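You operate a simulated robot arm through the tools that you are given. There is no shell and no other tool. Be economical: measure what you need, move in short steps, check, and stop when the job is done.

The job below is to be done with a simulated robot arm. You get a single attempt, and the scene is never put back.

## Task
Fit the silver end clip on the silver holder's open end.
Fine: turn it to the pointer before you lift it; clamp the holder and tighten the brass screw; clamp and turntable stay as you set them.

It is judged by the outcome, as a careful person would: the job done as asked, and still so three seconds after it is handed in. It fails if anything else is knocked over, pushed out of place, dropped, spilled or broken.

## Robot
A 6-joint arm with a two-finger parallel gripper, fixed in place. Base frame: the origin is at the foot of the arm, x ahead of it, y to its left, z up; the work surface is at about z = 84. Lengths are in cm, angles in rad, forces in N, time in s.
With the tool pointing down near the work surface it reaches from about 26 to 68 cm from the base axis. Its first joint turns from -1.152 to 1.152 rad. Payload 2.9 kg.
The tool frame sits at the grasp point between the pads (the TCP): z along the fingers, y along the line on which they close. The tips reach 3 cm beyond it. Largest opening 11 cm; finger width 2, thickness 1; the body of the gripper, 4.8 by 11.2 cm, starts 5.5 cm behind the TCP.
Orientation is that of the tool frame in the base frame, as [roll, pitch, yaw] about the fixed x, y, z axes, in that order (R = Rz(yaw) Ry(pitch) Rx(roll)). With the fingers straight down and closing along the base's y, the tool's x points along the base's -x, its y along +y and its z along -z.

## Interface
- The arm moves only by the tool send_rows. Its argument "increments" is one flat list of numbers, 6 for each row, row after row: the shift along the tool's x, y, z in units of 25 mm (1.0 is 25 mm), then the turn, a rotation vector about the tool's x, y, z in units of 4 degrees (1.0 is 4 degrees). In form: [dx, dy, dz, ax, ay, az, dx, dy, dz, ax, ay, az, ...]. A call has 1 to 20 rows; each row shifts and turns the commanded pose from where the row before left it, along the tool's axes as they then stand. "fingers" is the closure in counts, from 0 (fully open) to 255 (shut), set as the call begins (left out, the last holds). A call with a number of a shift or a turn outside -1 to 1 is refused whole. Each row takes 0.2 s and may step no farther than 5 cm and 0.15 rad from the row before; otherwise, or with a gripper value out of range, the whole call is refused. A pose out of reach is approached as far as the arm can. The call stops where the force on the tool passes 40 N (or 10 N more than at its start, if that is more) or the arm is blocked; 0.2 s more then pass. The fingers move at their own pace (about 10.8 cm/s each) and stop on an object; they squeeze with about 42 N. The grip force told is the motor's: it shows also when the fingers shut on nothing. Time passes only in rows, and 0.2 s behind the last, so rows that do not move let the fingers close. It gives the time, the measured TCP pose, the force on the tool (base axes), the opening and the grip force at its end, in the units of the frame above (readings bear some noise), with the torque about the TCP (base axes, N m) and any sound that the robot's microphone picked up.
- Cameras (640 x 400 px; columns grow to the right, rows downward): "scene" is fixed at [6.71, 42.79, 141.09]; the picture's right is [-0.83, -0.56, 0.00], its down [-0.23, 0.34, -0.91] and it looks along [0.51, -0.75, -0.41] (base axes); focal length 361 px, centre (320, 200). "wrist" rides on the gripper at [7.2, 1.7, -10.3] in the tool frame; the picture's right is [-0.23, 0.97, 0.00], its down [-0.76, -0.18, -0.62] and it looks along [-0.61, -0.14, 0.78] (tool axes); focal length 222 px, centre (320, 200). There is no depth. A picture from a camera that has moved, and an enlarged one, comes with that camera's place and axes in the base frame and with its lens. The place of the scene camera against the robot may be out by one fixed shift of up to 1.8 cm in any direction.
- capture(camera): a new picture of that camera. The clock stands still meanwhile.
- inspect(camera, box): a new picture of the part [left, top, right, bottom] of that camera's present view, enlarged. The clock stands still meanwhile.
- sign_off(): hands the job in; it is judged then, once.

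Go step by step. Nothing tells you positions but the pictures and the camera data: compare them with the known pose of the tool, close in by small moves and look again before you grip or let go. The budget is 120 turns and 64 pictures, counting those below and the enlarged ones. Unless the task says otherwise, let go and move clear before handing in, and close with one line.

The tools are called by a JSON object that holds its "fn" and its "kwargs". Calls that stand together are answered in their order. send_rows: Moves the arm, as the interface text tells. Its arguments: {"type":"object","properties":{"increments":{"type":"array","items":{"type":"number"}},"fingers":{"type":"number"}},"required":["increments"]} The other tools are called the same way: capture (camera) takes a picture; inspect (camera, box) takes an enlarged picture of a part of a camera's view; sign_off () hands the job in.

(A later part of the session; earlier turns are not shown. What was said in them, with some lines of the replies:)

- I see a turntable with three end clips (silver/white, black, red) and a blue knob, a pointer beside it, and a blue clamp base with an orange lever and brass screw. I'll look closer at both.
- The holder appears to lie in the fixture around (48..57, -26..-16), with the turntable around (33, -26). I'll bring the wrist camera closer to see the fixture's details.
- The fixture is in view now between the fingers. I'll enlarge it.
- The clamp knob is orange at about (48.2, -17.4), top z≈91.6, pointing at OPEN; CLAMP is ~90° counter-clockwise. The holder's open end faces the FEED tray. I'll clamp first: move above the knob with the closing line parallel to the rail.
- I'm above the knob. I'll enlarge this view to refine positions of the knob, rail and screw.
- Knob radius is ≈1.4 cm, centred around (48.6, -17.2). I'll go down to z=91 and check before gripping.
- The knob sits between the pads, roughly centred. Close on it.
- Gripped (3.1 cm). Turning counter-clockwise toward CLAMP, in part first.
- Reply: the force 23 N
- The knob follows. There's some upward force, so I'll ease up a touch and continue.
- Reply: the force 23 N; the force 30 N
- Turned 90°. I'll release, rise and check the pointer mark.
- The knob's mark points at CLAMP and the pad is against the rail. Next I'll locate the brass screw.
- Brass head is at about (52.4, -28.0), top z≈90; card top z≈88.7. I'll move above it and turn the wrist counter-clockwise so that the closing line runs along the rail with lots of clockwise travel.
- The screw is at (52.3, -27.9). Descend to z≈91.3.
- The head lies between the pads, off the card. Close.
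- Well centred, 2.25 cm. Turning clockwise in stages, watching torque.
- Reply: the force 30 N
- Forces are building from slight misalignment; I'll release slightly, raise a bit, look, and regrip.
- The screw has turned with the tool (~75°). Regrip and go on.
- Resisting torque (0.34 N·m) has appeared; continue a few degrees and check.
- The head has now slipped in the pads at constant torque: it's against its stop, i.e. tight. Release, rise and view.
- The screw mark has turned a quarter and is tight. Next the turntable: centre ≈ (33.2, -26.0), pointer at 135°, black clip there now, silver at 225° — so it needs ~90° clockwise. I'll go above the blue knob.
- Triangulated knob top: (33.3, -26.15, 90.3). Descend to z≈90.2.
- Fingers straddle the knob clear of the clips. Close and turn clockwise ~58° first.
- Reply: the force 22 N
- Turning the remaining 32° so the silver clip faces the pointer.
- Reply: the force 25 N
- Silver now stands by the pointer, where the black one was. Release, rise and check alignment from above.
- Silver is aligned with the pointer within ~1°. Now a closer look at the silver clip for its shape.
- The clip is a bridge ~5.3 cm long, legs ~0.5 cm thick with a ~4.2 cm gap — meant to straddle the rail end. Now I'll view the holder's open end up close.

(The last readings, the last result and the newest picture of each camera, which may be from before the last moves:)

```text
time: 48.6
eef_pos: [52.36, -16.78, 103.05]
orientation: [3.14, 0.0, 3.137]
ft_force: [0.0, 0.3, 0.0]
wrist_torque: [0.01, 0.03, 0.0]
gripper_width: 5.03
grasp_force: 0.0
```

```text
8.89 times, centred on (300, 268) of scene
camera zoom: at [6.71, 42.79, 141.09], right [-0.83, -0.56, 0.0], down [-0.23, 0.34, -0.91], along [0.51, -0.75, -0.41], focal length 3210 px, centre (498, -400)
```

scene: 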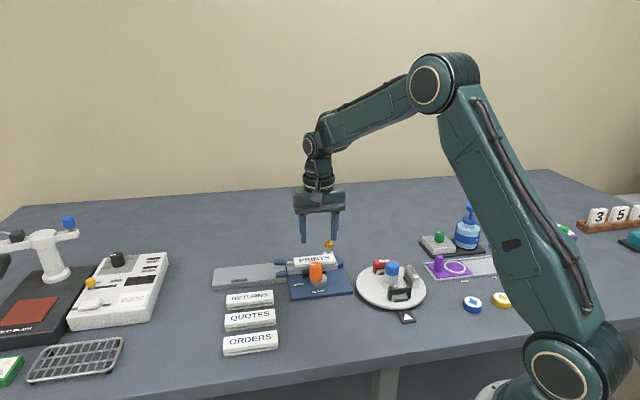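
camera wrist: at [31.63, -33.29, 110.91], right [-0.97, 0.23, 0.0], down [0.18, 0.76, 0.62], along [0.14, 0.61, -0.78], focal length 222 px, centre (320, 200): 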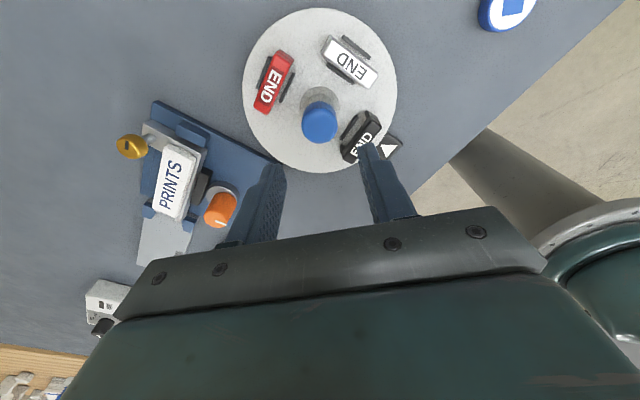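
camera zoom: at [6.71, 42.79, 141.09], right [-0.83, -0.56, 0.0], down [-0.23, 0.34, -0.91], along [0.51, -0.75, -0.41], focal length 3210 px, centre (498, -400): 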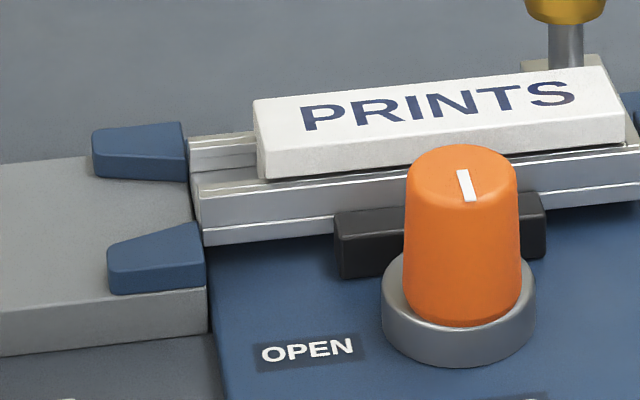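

Before lifting the clip, I want a view of the rail end from the feed side, so I'll turn the wrist clockwise above it.

{"fn": "send_rows", "kwargs": {"increments": [-1, 0.15, 0, 0, 0, 0, -1, 0.15, 0, 0, 0, 0, 0, 0, 0, 0, 0, 1, 0, 0, 0, 0, 0, 1, 0, 0, 0, 0, 0, 1, 0, 0, 0, 0, 0, 1, 0, 0, 0, 0, 0, 1, 0, 0, 0, 0, 0, 1, 0, 0, 0, 0, 0, 1, 0, 0, 0, 0, 0, 1, 0, 0, 0, 0, 0, 1, 0, 0, 0, 0, 0, 1, 0, 0, 0, 0, 0, 1, 0, 0, 0, 0, 0, 1, 0, 0, 0, 0, 0, 1, 0, 0, 0, 0, 0, 1, 0, 0, 0, 0, 0, 1, 0, 0, 0, 0, 0, 1, 0, 0, 0, 0, 0, 1, 0, 0, 0, 0, 0, 1]}}

{"fn": "send_rows", "kwargs": {"increments": [0, 0, 0, 0, 0, 1, 0, 0, 0, 0, 0, 1, 0, 0, 0, 0, 0, 1, 0, 0, 0, 0, 0, 1, 0, 0, 0, 0, 0, 1, 0, 0, 0, 0, 0, 1, 0, 0, 0, 0, 0, 1, 0, 0, 0, 0, 0, 1, 0, 0, 0, 0, 0, 1, 0, 0, 0, 0, 0, 1, 0, 0, 0, 0, 0, 1, 0, 0, 0, 0, 0, 1, 0, 0, 0, 0, 0, 1]}}

{"fn": "capture", "kwargs": {"camera": "wrist"}}

```text
time: 52.8
eef_pos: [57.37, -15.97, 103.19]
orientation: [3.141, 0.001, 1.879]
ft_force: [0.7, 0.6, 0.1]
wrist_torque: [-0.01, 0.01, -0.01]
gripper_width: 5.02
grasp_force: 0.1
```

```text
time: 55.6
eef_pos: [57.33, -15.95, 103.12]
orientation: [3.14, 0.0, 0.972]
ft_force: [-0.4, 0.1, 0.1]
wrist_torque: [0.04, 0.0, 0.0]
gripper_width: 5.03
grasp_force: 0.0
```

```text
23 pictures are left
camera wrist: at [62.88, -10.97, 113.5], right [0.68, -0.74, 0.0], down [-0.58, -0.53, 0.62], along [-0.46, -0.42, -0.78], focal length 222 px, centre (320, 200)
```

wrist: 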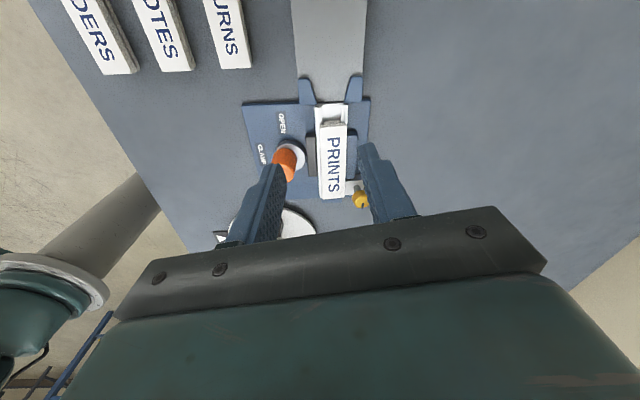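

{"fn": "inspect", "kwargs": {"camera": "wrist", "box": [285, 60, 381, 120]}}

```text
6.67 times, centred on (333, 90) of wrist
camera zoom: at [62.88, -10.97, 113.5], right [0.68, -0.74, 0.0], down [-0.58, -0.53, 0.62], along [-0.46, -0.42, -0.78], focal length 1481 px, centre (233, 933)
```

zoom: 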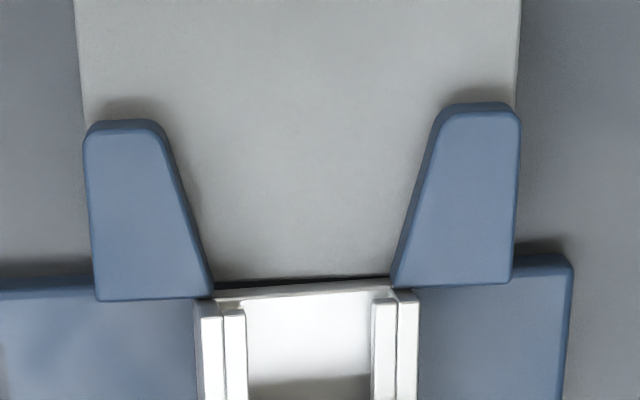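

The guides (3.1 cm gap) are only for the card; the clip must go down from above, legs outside the rail (3.96 cm wide) at the exposed end. I'll look at the exposed length and the rail direction.

{"fn": "inspect", "kwargs": {"camera": "wrist", "box": [270, 95, 382, 207]}}

```text
3.57 times, centred on (326, 151) of wrist
camera zoom: at [62.88, -10.97, 113.5], right [0.68, -0.74, 0.0], down [-0.58, -0.53, 0.62], along [-0.46, -0.42, -0.78], focal length 793 px, centre (299, 375)
```

zoom: 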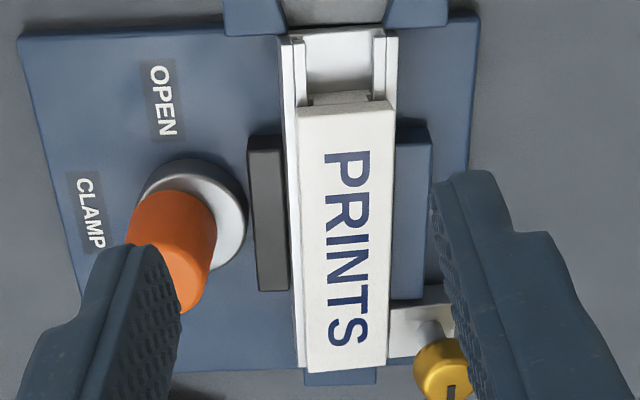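

Geometry: rail along 45°, end at ≈(58.4,-17.0), exposed rail 1.8 cm before the card, so the clip's seat centre is ≈(57.8,-17.55). The silver clip is at ≈(29.9,-22.5), long axis at 45°. I'll grip it by its ends: turn back to yaw 135° and go above it.

{"fn": "send_rows", "kwargs": {"increments": [0, 0, 0, 0, 0, -0.99, 0, 0, 0, 0, 0, -0.99, 0, 0, 0, 0, 0, -0.99, 0, 0, 0, 0, 0, -0.99, 0, 0, 0, 0, 0, -0.99, 0, 0, 0, 0, 0, -0.99, 0, 0, 0, 0, 0, -0.99, 0, 0, 0, 0, 0, -0.99, 0, 0, 0, 0, 0, -0.99, 0, 0, 0, 0, 0, -0.99, 0, 0, 0, 0, 0, -0.99, 0, 0, 0, 0, 0, -0.99, 0, 0, 0, 0, 0, -0.99, 0, 0, 0, 0, 0, -0.99, 0, 0, 0, 0, 0, -0.99, 0, 0, 0, 0, 0, -0.99, 0, 0, 0, 0, 0, -0.99, 0, 0, 0, 0, 0, -0.99, 0, 0, 0, 0, 0, -0.99, 0, 0, 0, 0, 0, -0.99], "fingers": 100}}

{"fn": "send_rows", "kwargs": {"increments": [0.591, -0.962, 0.2, 0, 0, 0, 0.591, -0.962, 0.2, 0, 0, 0, 0.591, -0.962, 0.2, 0, 0, 0, 0.591, -0.962, 0.2, 0, 0, 0, 0.591, -0.962, 0.2, 0, 0, 0, 0.591, -0.962, 0.2, 0, 0, 0, 0.591, -0.962, 0.2, 0, 0, 0, 0.591, -0.962, 0.2, 0, 0, 0, 0.591, -0.962, 0.2, 0, 0, 0, 0.591, -0.962, 0.2, 0, 0, 0]}}

{"fn": "inspect", "kwargs": {"camera": "wrist", "box": [220, 60, 420, 210]}}

```text
time: 59.8
eef_pos: [57.29, -15.81, 103.04]
orientation: [3.141, 0.0, 2.359]
ft_force: [-0.6, 0.8, -0.1]
wrist_torque: [0.0, 0.02, -0.01]
gripper_width: 6.72
grasp_force: 0.1
```

```text
time: 62.0
eef_pos: [29.71, -22.35, 98.1]
orientation: [-3.141, 0.0, 2.355]
ft_force: [-0.1, -1.2, 0.4]
wrist_torque: [0.0, -0.02, 0.02]
gripper_width: 6.66
grasp_force: 0.1
```

```text
2.67 times, centred on (320, 135) of wrist
camera zoom: at [25.93, -16.12, 108.49], right [0.85, 0.53, 0.0], down [0.41, -0.66, 0.62], along [0.33, -0.53, -0.78], focal length 592 px, centre (320, 373)
```

zoom: 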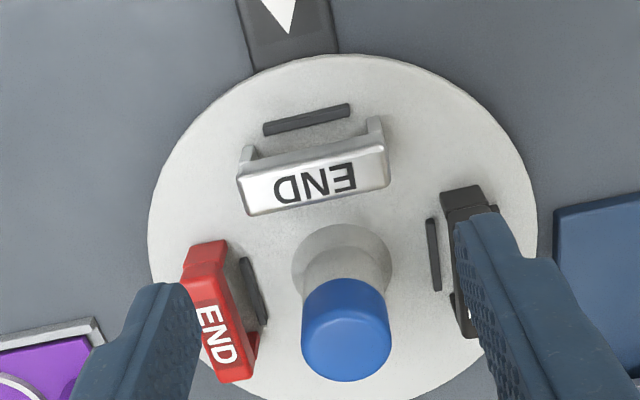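

Clip centre refined to (29.9,-22.6). Descending to z≈90.2 with the fingers beyond its ends.

{"fn": "send_rows", "kwargs": {"increments": [-0.124, -0.017, 0.79, 0, 0, 0, 0, 0, 0.79, 0, 0, 0, 0, 0, 0.79, 0, 0, 0, 0, 0, 0.79, 0, 0, 0]}}

{"fn": "inspect", "kwargs": {"camera": "wrist", "box": [220, 80, 420, 230]}}

{"fn": "inspect", "kwargs": {"camera": "scene", "box": [360, 240, 440, 310]}}

```text
time: 63.0
eef_pos: [30.06, -22.74, 90.14]
orientation: [3.141, 0.001, 2.357]
ft_force: [0.1, 0.4, 1.6]
wrist_torque: [0.01, -0.01, 0.01]
gripper_width: 6.69
grasp_force: 0.1
```

```text
2.67 times, centred on (320, 155) of wrist
camera zoom: at [26.2, -16.45, 100.53], right [0.85, 0.53, 0.0], down [0.41, -0.66, 0.62], along [0.33, -0.53, -0.78], focal length 592 px, centre (320, 320)
```

zoom: 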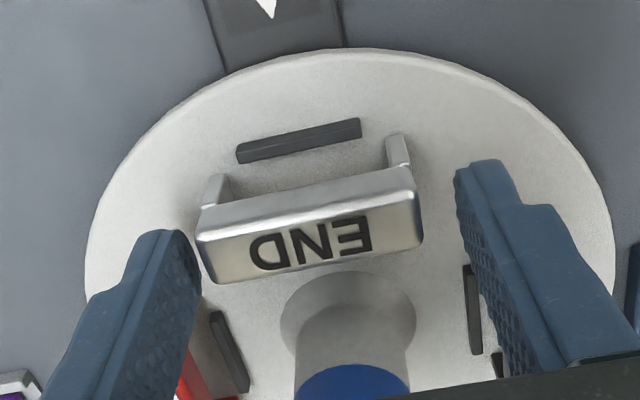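

```text
5.71 times, centred on (400, 275) of scene
camera zoom: at [6.71, 42.79, 141.09], right [-0.83, -0.56, 0.0], down [-0.23, 0.34, -0.91], along [0.51, -0.75, -0.41], focal length 2063 px, centre (-137, -229)
```

zoom: 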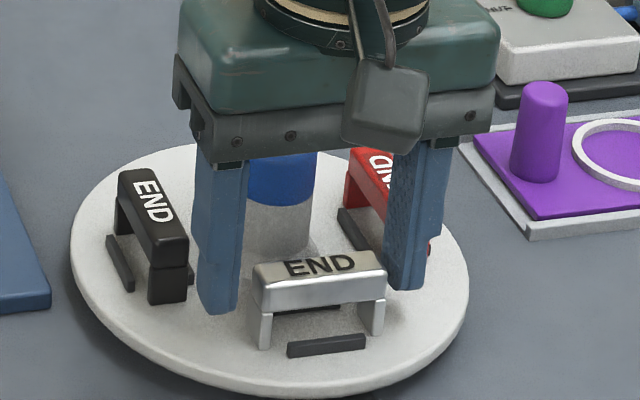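

Good: clip is centred between the pads apart from 0.3 cm sideways. Correct and close.

{"fn": "send_rows", "kwargs": {"increments": [0, -0.11, 0, 0, 0, 0, 0, 0, 0, 0, 0, 0, 0, 0, 0, 0, 0, 0, 0, 0, 0, 0, 0, 0], "fingers": 255}}

{"fn": "inspect", "kwargs": {"camera": "wrist", "box": [220, 80, 420, 230]}}

```text
time: 64.0
eef_pos: [29.88, -23.0, 90.13]
orientation: [-3.141, 0.001, 2.356]
ft_force: [0.3, 0.2, 2.0]
wrist_torque: [0.05, 0.01, 0.02]
gripper_width: 5.1
grasp_force: 41.3
```

```text
2.67 times, centred on (320, 155) of wrist
camera zoom: at [26.01, -16.65, 100.52], right [0.85, 0.53, 0.0], down [0.41, -0.66, 0.62], along [0.33, -0.53, -0.78], focal length 592 px, centre (320, 320)
```

zoom: 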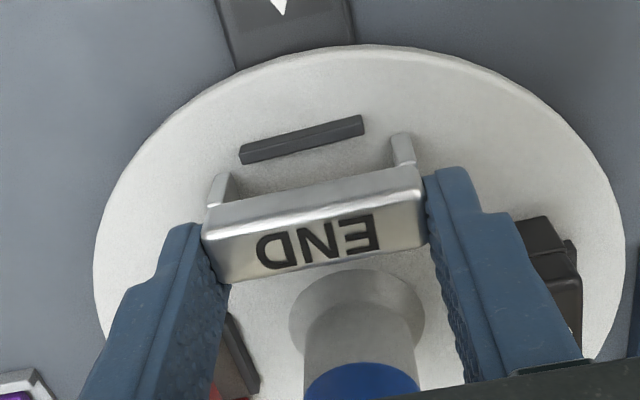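

Clip gripped firmly (5.1 cm), centred. Lift straight up.

{"fn": "send_rows", "kwargs": {"increments": [0, 0, -0.3, 0, 0, 0, 0, 0, -0.6, 0, 0, 0, 0, 0, -0.8, 0, 0, 0, 0, 0, -0.8, 0, 0, 0, 0, 0, -0.8, 0, 0, 0, 0, 0, -0.8, 0, 0, 0]}}

{"fn": "capture", "kwargs": {"camera": "scene"}}

```text
time: 65.4
eef_pos: [29.83, -22.97, 100.45]
orientation: [-3.141, 0.0, 2.355]
ft_force: [0.2, -0.5, 0.2]
wrist_torque: [0.02, -0.04, 0.01]
gripper_width: 5.07
grasp_force: 42.2
```

```text
16 pictures are left
```

scene: 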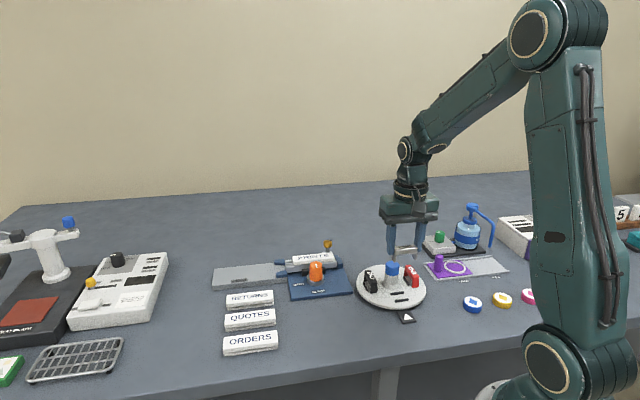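

Clip lifted cleanly; turntable unchanged. Turn 90° clockwise so the clip lies across the rail, then carry it over the seat.

{"fn": "send_rows", "kwargs": {"increments": [0, 0, 0, 0, 0, 0.9, 0, 0, 0, 0, 0, 0.9, 0, 0, 0, 0, 0, 0.9, 0, 0, 0, 0, 0, 0.9, 0, 0, 0, 0, 0, 0.9, 0, 0, 0, 0, 0, 0.9, 0, 0, 0, 0, 0, 0.9, 0, 0, 0, 0, 0, 0.9, 0, 0, 0, 0, 0, 0.9, 0, 0, 0, 0, 0, 0.9, 0, 0, 0, 0, 0, 0.9, 0, 0, 0, 0, 0, 0.9, 0, 0, 0, 0, 0, 0.9, 0, 0, 0, 0, 0, 0.9, 0, 0, 0, 0, 0, 0.9, 0, 0, 0, 0, 0, 0.9, 0, 0, 0, 0, 0, 0.9, 0, 0, 0, 0, 0, 0.9, 0, 0, 0, 0, 0, 0.9]}}

{"fn": "send_rows", "kwargs": {"increments": [0, 0, 0, 0, 0, 0.9, 0, 0, 0, 0, 0, 0.9, 0, 0, 0, 0, 0, 0.9, 0, 0, 0, 0, 0, 0.9, 0, 0, 0, 0, 0, 0.9, 0, 0, 0, 0, 0, 0.9, 0.944, 0.638, 0, 0, 0, 0, 0.944, 0.638, 0, 0, 0, 0, 0.944, 0.638, 0, 0, 0, 0, 0.944, 0.638, 0, 0, 0, 0, 0.944, 0.638, 0, 0, 0, 0, 0.944, 0.638, 0, 0, 0, 0, 0.944, 0.638, 0, 0, 0, 0, 0.944, 0.638, 0, 0, 0, 0, 0.944, 0.638, 0, 0, 0, 0, 0.944, 0.638, 0, 0, 0, 0]}}

{"fn": "capture", "kwargs": {"camera": "wrist"}}

```text
time: 69.4
eef_pos: [29.77, -22.91, 100.5]
orientation: [-3.142, 0.0, 1.16]
ft_force: [-0.3, -0.9, -0.1]
wrist_torque: [0.0, 0.02, -0.01]
gripper_width: 5.05
grasp_force: 41.7
```

```text
time: 72.8
eef_pos: [57.71, -17.68, 100.39]
orientation: [-3.142, -0.001, 0.784]
ft_force: [0.0, 0.6, -0.9]
wrist_torque: [0.02, 0.0, -0.01]
gripper_width: 5.1
grasp_force: 41.9
```

```text
15 pictures are left
camera wrist: at [64.1, -13.77, 110.81], right [0.53, -0.85, 0.0], down [-0.66, -0.41, 0.62], along [-0.53, -0.33, -0.78], focal length 222 px, centre (320, 200)
```

wrist: 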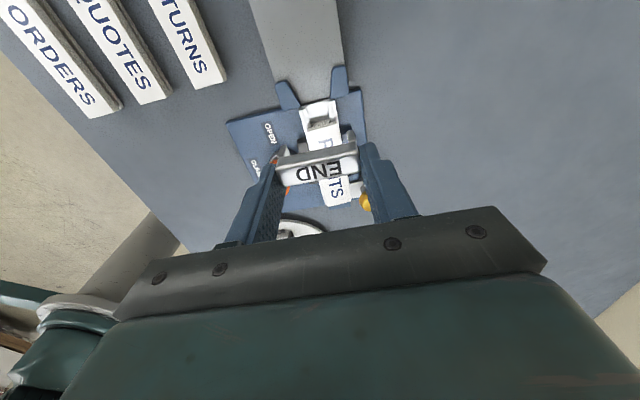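

{"fn": "inspect", "kwargs": {"camera": "wrist", "box": [265, 85, 375, 165]}}

```text
5.00 times, centred on (320, 125) of wrist
camera zoom: at [64.1, -13.77, 110.81], right [0.53, -0.85, 0.0], down [-0.66, -0.41, 0.62], along [-0.53, -0.33, -0.78], focal length 1111 px, centre (320, 575)
```

zoom: 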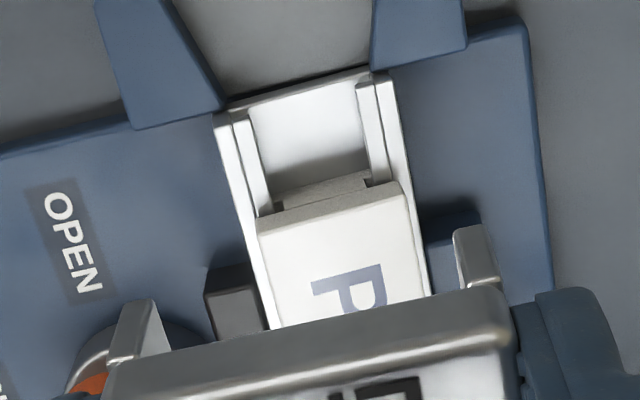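

The seat centre comes out at ≈(57.8,-17.63), rail angle ≈44.3°. I'll lower to just above the rail and re-check.

{"fn": "send_rows", "kwargs": {"increments": [0.03, 0.01, 0.6, 0, 0, 0.15, 0, 0, 0.8, 0, 0, 0, 0, 0, 0.8, 0, 0, 0, 0, 0, 0.7, 0, 0, 0]}}

{"fn": "inspect", "kwargs": {"camera": "wrist", "box": [255, 95, 385, 195]}}

{"fn": "inspect", "kwargs": {"camera": "scene", "box": [260, 235, 330, 285]}}

```text
time: 73.8
eef_pos: [57.61, -17.39, 93.17]
orientation: [-3.141, 0.001, 0.775]
ft_force: [-0.3, 0.2, 0.3]
wrist_torque: [-0.03, -0.01, -0.01]
gripper_width: 5.09
grasp_force: 41.9
```

```text
4.00 times, centred on (320, 145) of wrist
camera zoom: at [64.19, -13.63, 103.58], right [0.52, -0.85, 0.0], down [-0.67, -0.41, 0.62], along [-0.53, -0.32, -0.78], focal length 888 px, centre (320, 420)
```

zoom: 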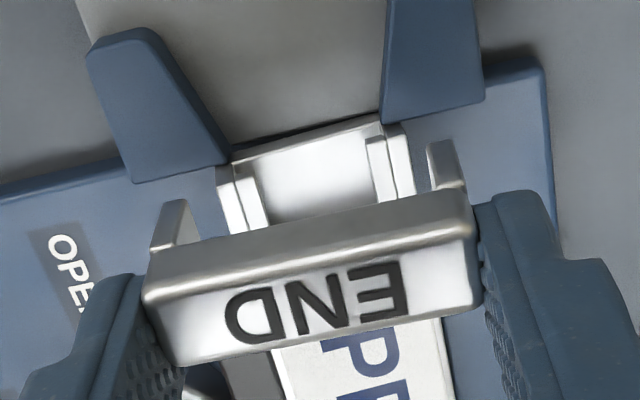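

```text
8.00 times, centred on (295, 260) of scene
camera zoom: at [6.71, 42.79, 141.09], right [-0.83, -0.56, 0.0], down [-0.23, 0.34, -0.91], along [0.51, -0.75, -0.41], focal length 2888 px, centre (520, -280)
```

zoom: 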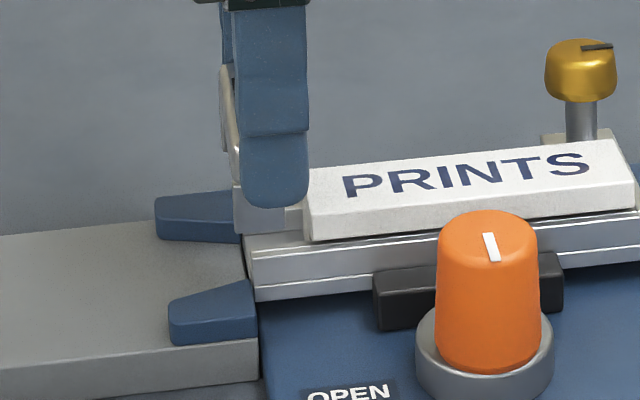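

Legs straddle the rail laterally and the front is ~flush with the rail end; I'll shift 0.15 cm toward the card and lower gently.

{"fn": "send_rows", "kwargs": {"increments": [-0.06, 0, 0.15, 0, 0, 0, 0, 0, 0.15, 0, 0, 0, 0, 0, 0.15, 0, 0, 0, 0, 0, 0.15, 0, 0, 0, 0, 0, 0.15, 0, 0, 0]}}

{"fn": "inspect", "kwargs": {"camera": "wrist", "box": [255, 95, 385, 195]}}

```text
time: 75.0
eef_pos: [57.7, -17.77, 91.34]
orientation: [-3.14, 0.001, 0.774]
ft_force: [-0.4, -0.3, -0.3]
wrist_torque: [0.01, -0.02, -0.04]
gripper_width: 5.08
grasp_force: 41.5
```

```text
4.00 times, centred on (320, 145) of wrist
camera zoom: at [64.25, -13.89, 101.7], right [0.52, -0.85, 0.0], down [-0.67, -0.41, 0.62], along [-0.53, -0.32, -0.78], focal length 888 px, centre (320, 420)
```

zoom: 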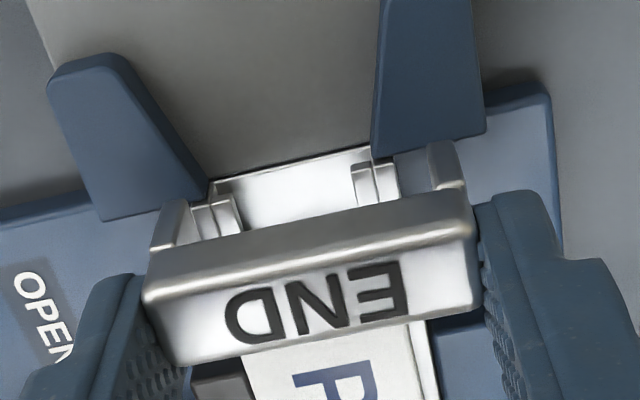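

The clip needs ~0.23 cm sideways (toward tool −y) to be centred over the rail; lengthwise it is fine. Correct, then lower a little.

{"fn": "send_rows", "kwargs": {"increments": [0, -0.09, 0, 0, 0, 0, 0, 0, 0.08, 0, 0, 0, 0, 0, 0.08, 0, 0, 0]}}

{"fn": "inspect", "kwargs": {"camera": "wrist", "box": [255, 95, 385, 195]}}

```text
time: 75.8
eef_pos: [57.58, -17.49, 90.95]
orientation: [3.14, 0.001, 0.776]
ft_force: [-0.2, 0.2, 2.4]
wrist_torque: [0.02, 0.06, 0.01]
gripper_width: 5.08
grasp_force: 42.2
```

```text
4.00 times, centred on (320, 145) of wrist
camera zoom: at [64.11, -13.66, 101.35], right [0.52, -0.85, 0.0], down [-0.67, -0.41, 0.62], along [-0.53, -0.32, -0.78], focal length 888 px, centre (320, 420)
```

zoom: 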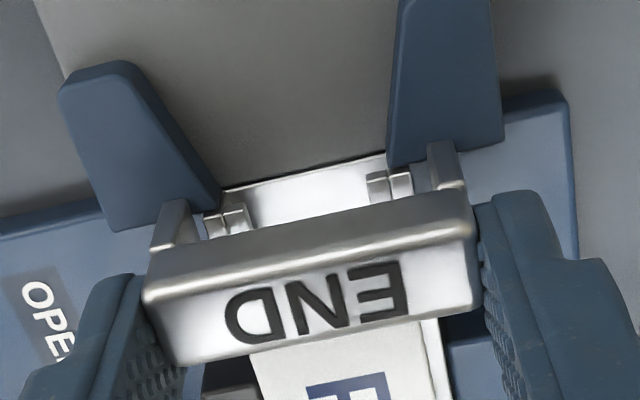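

Now centred sideways. The legs' front is nearly touching the guides, so back off 0.15 cm toward the card and continue down.

{"fn": "send_rows", "kwargs": {"increments": [-0.07, 0, 0, 0, 0, 0, 0, 0, 0.06, 0, 0, 0, 0, 0, 0.06, 0, 0, 0, 0, 0, 0.06, 0, 0, 0]}}

{"fn": "inspect", "kwargs": {"camera": "wrist", "box": [255, 95, 385, 195]}}

```text
time: 76.9
eef_pos: [57.73, -17.51, 90.79]
orientation: [3.137, -0.005, 0.779]
ft_force: [-0.4, 0.8, 3.7]
wrist_torque: [0.1, 0.09, 0.03]
gripper_width: 5.09
grasp_force: 41.7
stopped in row 4: the force on the tool passed its limit at 41 N (the readings are from after the stop); the commanded pose is now the measured one
```

```text
4.00 times, centred on (320, 145) of wrist
camera zoom: at [64.05, -13.73, 101.36], right [0.52, -0.85, 0.0], down [-0.67, -0.41, 0.62], along [-0.53, -0.33, -0.79], focal length 888 px, centre (320, 420)
```

zoom: 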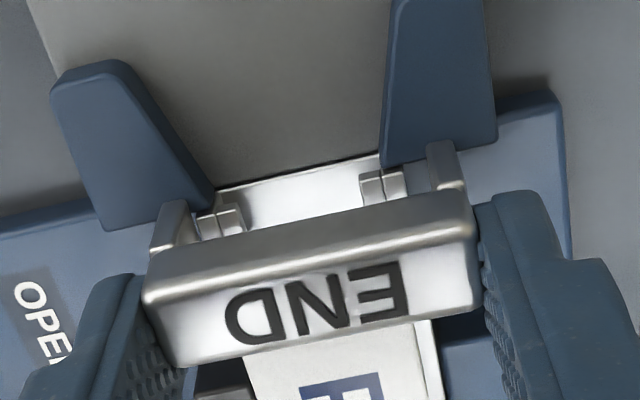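

Contact at z≈90.8. I'll look from the scene camera to see what touches.

{"fn": "inspect", "kwargs": {"camera": "scene", "box": [270, 240, 320, 280]}}

```text
10.00 times, centred on (295, 260) of scene
camera zoom: at [6.7, 42.79, 141.09], right [-0.83, -0.56, 0.0], down [-0.23, 0.34, -0.91], along [0.51, -0.75, -0.41], focal length 3611 px, centre (570, -400)
```

zoom: 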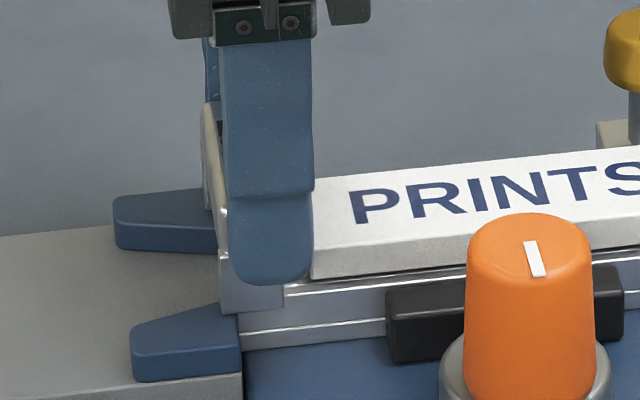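

The legs' front edge rests on the guides; there's ~0.7 cm room to the card. Raise slightly, shift 0.35 cm toward the card, small lateral correction, then lower.

{"fn": "send_rows", "kwargs": {"increments": [0, 0, -0.1, 0, 0, 0, -0.14, -0.05, 0, 0, 0, 0, 0, 0, 0, 0, 0, 0, 0, 0, 0.06, 0, 0, 0, 0, 0, 0.06, 0, 0, 0]}}

{"fn": "inspect", "kwargs": {"camera": "wrist", "box": [255, 95, 385, 195]}}

```text
time: 78.1
eef_pos: [57.26, -17.68, 90.8]
orientation: [3.137, -0.002, 0.778]
ft_force: [0.7, -0.5, 0.2]
wrist_torque: [-0.02, -0.02, 0.0]
gripper_width: 5.09
grasp_force: 42.5
```

```text
4.00 times, centred on (320, 145) of wrist
camera zoom: at [63.72, -13.96, 101.28], right [0.52, -0.85, 0.0], down [-0.67, -0.41, 0.62], along [-0.53, -0.33, -0.79], focal length 888 px, centre (320, 420)
```

zoom: 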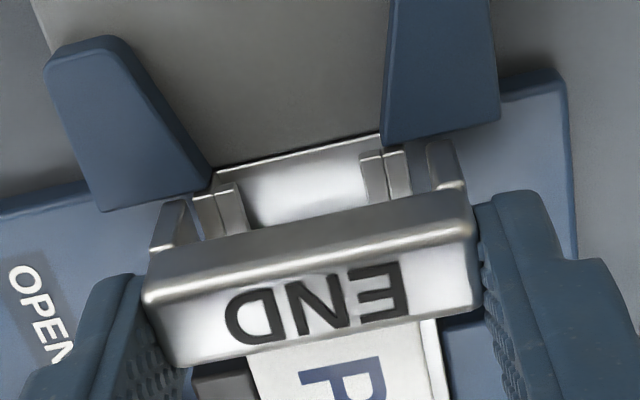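

Legs are now clear behind the guides. Small lateral trim and lower on.

{"fn": "send_rows", "kwargs": {"increments": [0, -0.04, 0, 0, 0, 0, 0, 0, 0.06, 0, 0, 0, 0, 0, 0.06, 0, 0, 0, 0, 0, 0.06, 0, 0, 0, 0, 0, 0.06, 0, 0, 0, 0, 0, 0.06, 0, 0, 0, 0, 0, 0.06, 0, 0, 0]}}

{"fn": "inspect", "kwargs": {"camera": "wrist", "box": [255, 95, 385, 195]}}

```text
time: 79.7
eef_pos: [57.38, -17.71, 89.91]
orientation: [3.136, -0.004, 0.776]
ft_force: [-1.9, -0.6, 2.1]
wrist_torque: [-0.06, 0.11, 0.05]
gripper_width: 5.07
grasp_force: 41.6
```

```text
4.00 times, centred on (320, 145) of wrist
camera zoom: at [63.67, -13.85, 100.32], right [0.52, -0.85, 0.0], down [-0.67, -0.41, 0.62], along [-0.53, -0.33, -0.78], focal length 888 px, centre (320, 420)
```

zoom: 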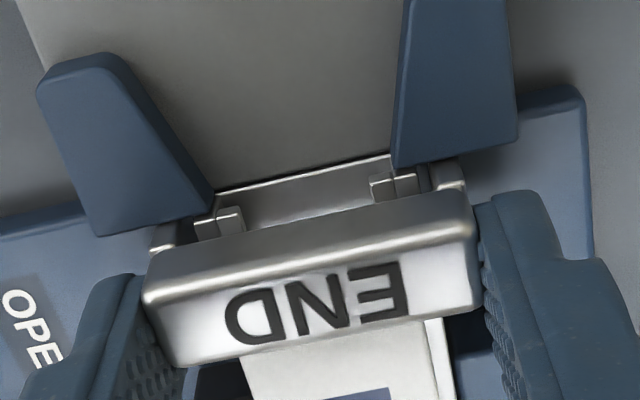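

{"fn": "send_rows", "kwargs": {"increments": [0, 0, 0.04, 0, 0, 0, 0, 0, 0.04, 0, 0, 0, 0, 0, 0.04, 0, 0, 0, 0, 0, 0.04, 0, 0, 0, 0, 0, 0.04, 0, 0, 0]}}

```text
time: 80.9
eef_pos: [57.25, -17.61, 89.37]
orientation: [3.137, -0.004, 0.777]
ft_force: [-4.9, -2.4, 3.9]
wrist_torque: [-0.03, 0.22, 0.18]
gripper_width: 5.09
grasp_force: 41.8
```

{"fn": "send_rows", "kwargs": {"increments": [-0.03, 0, 0, 0, 0, 0, 0, 0, 0.04, 0, 0, 0, 0, 0, 0.04, 0, 0, 0, 0, 0, 0.04, 0, 0, 0]}}

{"fn": "inspect", "kwargs": {"camera": "wrist", "box": [255, 95, 385, 195]}}

{"fn": "inspect", "kwargs": {"camera": "scene", "box": [270, 240, 320, 280]}}

```text
time: 81.9
eef_pos: [57.24, -17.75, 89.41]
orientation: [3.132, -0.007, 0.779]
ft_force: [-5.8, 4.7, 30.2]
wrist_torque: [0.51, 0.43, 0.07]
gripper_width: 5.1
grasp_force: 42.5
```

```text
4.00 times, centred on (320, 145) of wrist
camera zoom: at [63.59, -13.82, 99.84], right [0.52, -0.85, 0.01], down [-0.67, -0.41, 0.62], along [-0.52, -0.33, -0.79], focal length 888 px, centre (320, 420)
```

zoom: 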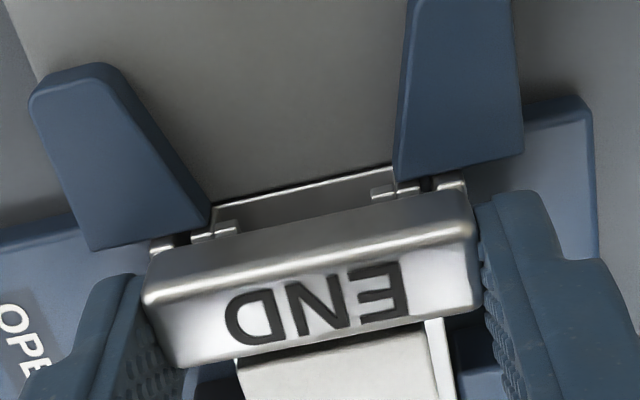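

```text
10.00 times, centred on (295, 260) of scene
camera zoom: at [6.64, 42.82, 141.09], right [-0.83, -0.56, 0.0], down [-0.23, 0.34, -0.91], along [0.51, -0.75, -0.41], focal length 3611 px, centre (570, -400)
```

zoom: 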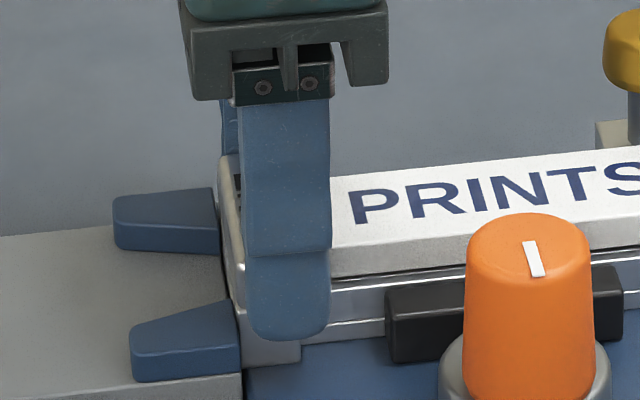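

The clip has bottomed (30 N). I'll press slightly more, listening for a click.

{"fn": "send_rows", "kwargs": {"increments": [0, 0, 0.04, 0, 0, 0, 0, 0, 0, 0, 0, 0]}}

```text
time: 82.5
eef_pos: [57.31, -17.73, 89.25]
orientation: [3.129, -0.008, 0.778]
ft_force: [-5.2, 6.2, 35.9]
wrist_torque: [0.52, 0.42, 0.09]
gripper_width: 5.05
grasp_force: 41.6
```

No click and firmly bottomed. Release gently and rise straight up to inspect.

{"fn": "send_rows", "kwargs": {"increments": [0, 0, -0.04, 0, 0, 0, 0, 0, 0, 0, 0, 0, 0, 0, 0, 0, 0, 0], "fingers": 110}}

{"fn": "send_rows", "kwargs": {"increments": [0, 0, -0.4, 0, 0, 0, 0, 0, -0.8, 0, 0, 0, 0, 0, -0.8, 0, 0, 0, 0.6, 0, -0.8, 0, 0, 0, 0.6, 0, -0.5, 0, 0, 0]}}

{"fn": "inspect", "kwargs": {"camera": "scene", "box": [270, 240, 320, 280]}}

{"fn": "inspect", "kwargs": {"camera": "wrist", "box": [265, 95, 395, 195]}}

```text
time: 83.3
eef_pos: [57.12, -17.74, 89.15]
orientation: [3.135, -0.004, 0.778]
ft_force: [-0.4, -0.8, -0.3]
wrist_torque: [0.01, 0.01, 0.03]
gripper_width: 6.28
grasp_force: 0.1
```

```text
time: 84.5
eef_pos: [59.21, -15.47, 97.47]
orientation: [3.136, -0.003, 0.776]
ft_force: [-0.5, 0.3, -1.1]
wrist_torque: [0.01, 0.03, -0.02]
gripper_width: 6.27
grasp_force: 0.1
```

```text
10.00 times, centred on (295, 260) of scene
camera zoom: at [6.71, 42.79, 141.09], right [-0.83, -0.56, 0.0], down [-0.23, 0.34, -0.91], along [0.51, -0.75, -0.41], focal length 3611 px, centre (570, -400)
```

zoom: 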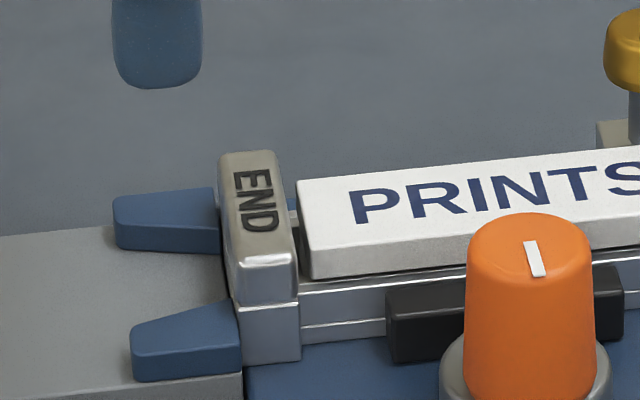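

```text
4.00 times, centred on (330, 145) of wrist
camera zoom: at [65.64, -11.7, 107.89], right [0.52, -0.85, 0.0], down [-0.67, -0.41, 0.62], along [-0.53, -0.33, -0.78], focal length 888 px, centre (280, 420)
```

zoom: 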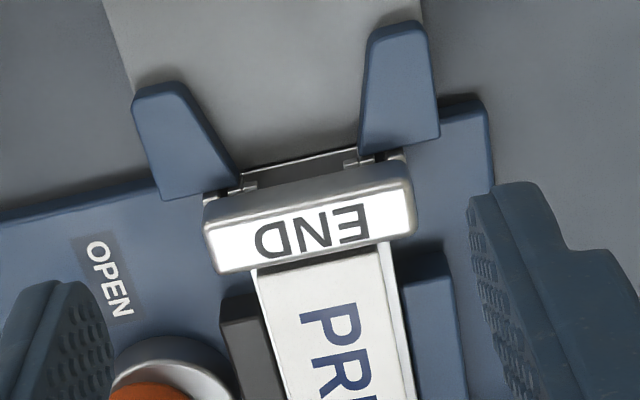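

The clip sits square across the rail end, flush with its end, a small gap from the card. I'll make sure it's fully seated by pressing its top centre gently with closed fingers.

{"fn": "send_rows", "kwargs": {"increments": [-0.555, 0.035, 0, 0, 0, 0, -0.555, 0.035, 0, 0, 0, 0, 0, 0, 0.6, 0, 0, 0, 0, 0, 0.6, 0, 0, 0, 0, 0, 0.5, 0, 0, 0, 0, 0, 0.2, 0, 0, 0], "fingers": 255}}

{"fn": "inspect", "kwargs": {"camera": "scene", "box": [270, 240, 320, 280]}}

```text
time: 85.9
eef_pos: [57.6, -17.66, 92.54]
orientation: [3.137, -0.005, 0.779]
ft_force: [0.6, 0.1, -0.6]
wrist_torque: [0.0, 0.01, -0.03]
gripper_width: 0.03
grasp_force: 37.9
```

```text
10.00 times, centred on (295, 260) of scene
camera zoom: at [6.71, 42.79, 141.09], right [-0.83, -0.56, 0.0], down [-0.23, 0.34, -0.91], along [0.51, -0.75, -0.41], focal length 3611 px, centre (570, -400)
```

zoom: 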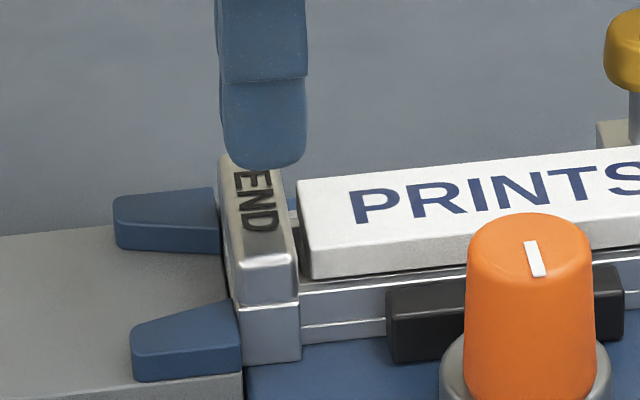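

{"fn": "send_rows", "kwargs": {"increments": [0, 0, 0.06, 0, 0, 0, 0, 0, 0.06, 0, 0, 0, 0, 0, 0.06, 0, 0, 0, 0, 0, 0.06, 0, 0, 0, 0, 0, 0.06, 0, 0, 0, 0, 0, 0.06, 0, 0, 0]}}

```text
time: 87.3
eef_pos: [57.51, -17.69, 91.68]
orientation: [3.135, -0.003, 0.778]
ft_force: [-0.9, -0.3, -0.1]
wrist_torque: [0.03, -0.01, -0.03]
gripper_width: 0.0
grasp_force: 38.3
```

{"fn": "send_rows", "kwargs": {"increments": [0, 0, 0.05, 0, 0, 0, 0, 0, 0.05, 0, 0, 0, 0, 0, 0.05, 0, 0, 0, 0, 0, 0.05, 0, 0, 0, 0, 0, 0.05, 0, 0, 0, 0, 0, 0.05, 0, 0, 0]}}

```text
time: 88.7
eef_pos: [57.61, -17.64, 91.16]
orientation: [3.133, -0.005, 0.778]
ft_force: [-2.7, 2.3, 13.4]
wrist_torque: [0.09, 0.09, 0.05]
gripper_width: 0.01
grasp_force: 37.9
```

{"fn": "send_rows", "kwargs": {"increments": [0, 0, 0.03, 0, 0, 0, 0, 0, 0.03, 0, 0, 0, 0, 0, 0, 0, 0, 0]}}

```text
time: 89.5
eef_pos: [57.53, -17.75, 91.22]
orientation: [3.131, -0.008, 0.779]
ft_force: [-4.6, 3.6, 29.8]
wrist_torque: [0.16, 0.11, 0.05]
gripper_width: 0.01
grasp_force: 37.8
```

Solid at 30 N without movement: fully seated. Rise, move clear, and take the last picture.

{"fn": "send_rows", "kwargs": {"increments": [0, 0, -0.3, 0, 0, 0, 0, 0, -0.8, 0, 0, 0, 0, 0, -0.9, 0, 0, 0, 0, 0, -0.9, 0, 0, 0, 0, 0, -0.9, 0, 0, 0, 0, 0, -0.9, 0, 0, 0, -0.9, 0, -0.4, 0, 0, 0, -0.9, 0, 0, 0, 0, 0]}}

{"fn": "inspect", "kwargs": {"camera": "scene", "box": [260, 220, 440, 330]}}

```text
time: 91.3
eef_pos: [54.17, -20.9, 103.6]
orientation: [3.136, -0.003, 0.779]
ft_force: [-0.4, -0.6, 1.2]
wrist_torque: [-0.01, -0.03, -0.03]
gripper_width: 0.0
grasp_force: 38.3
```

```text
3.56 times, centred on (350, 275) of scene
camera zoom: at [6.71, 42.79, 141.09], right [-0.83, -0.56, 0.0], down [-0.23, 0.34, -0.91], along [0.51, -0.75, -0.41], focal length 1284 px, centre (213, -67)
```

zoom: 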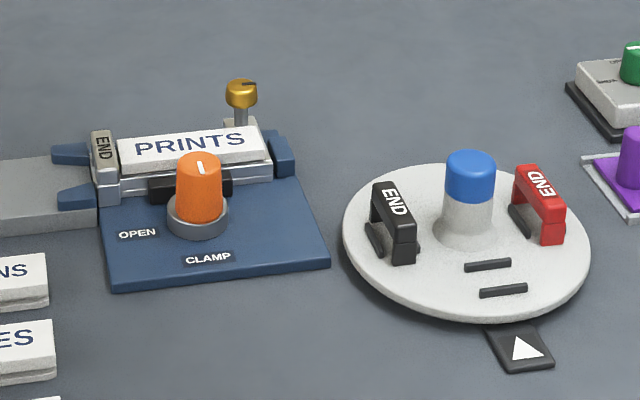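

The last picture shows the clip on the holder's open end, the knob at CLAMP, the screw turned, the silver clip's empty place at the pointer, and nothing else disturbed. I'm handing the job in.

{"fn": "sign_off", "kwargs": {}}

```text
The job is handed in.
```

The silver end clip is seated on the silver holder's open end, with the clamp at CLAMP, the brass screw tight and the turntable left at the pointer; I heard no click when it seated.
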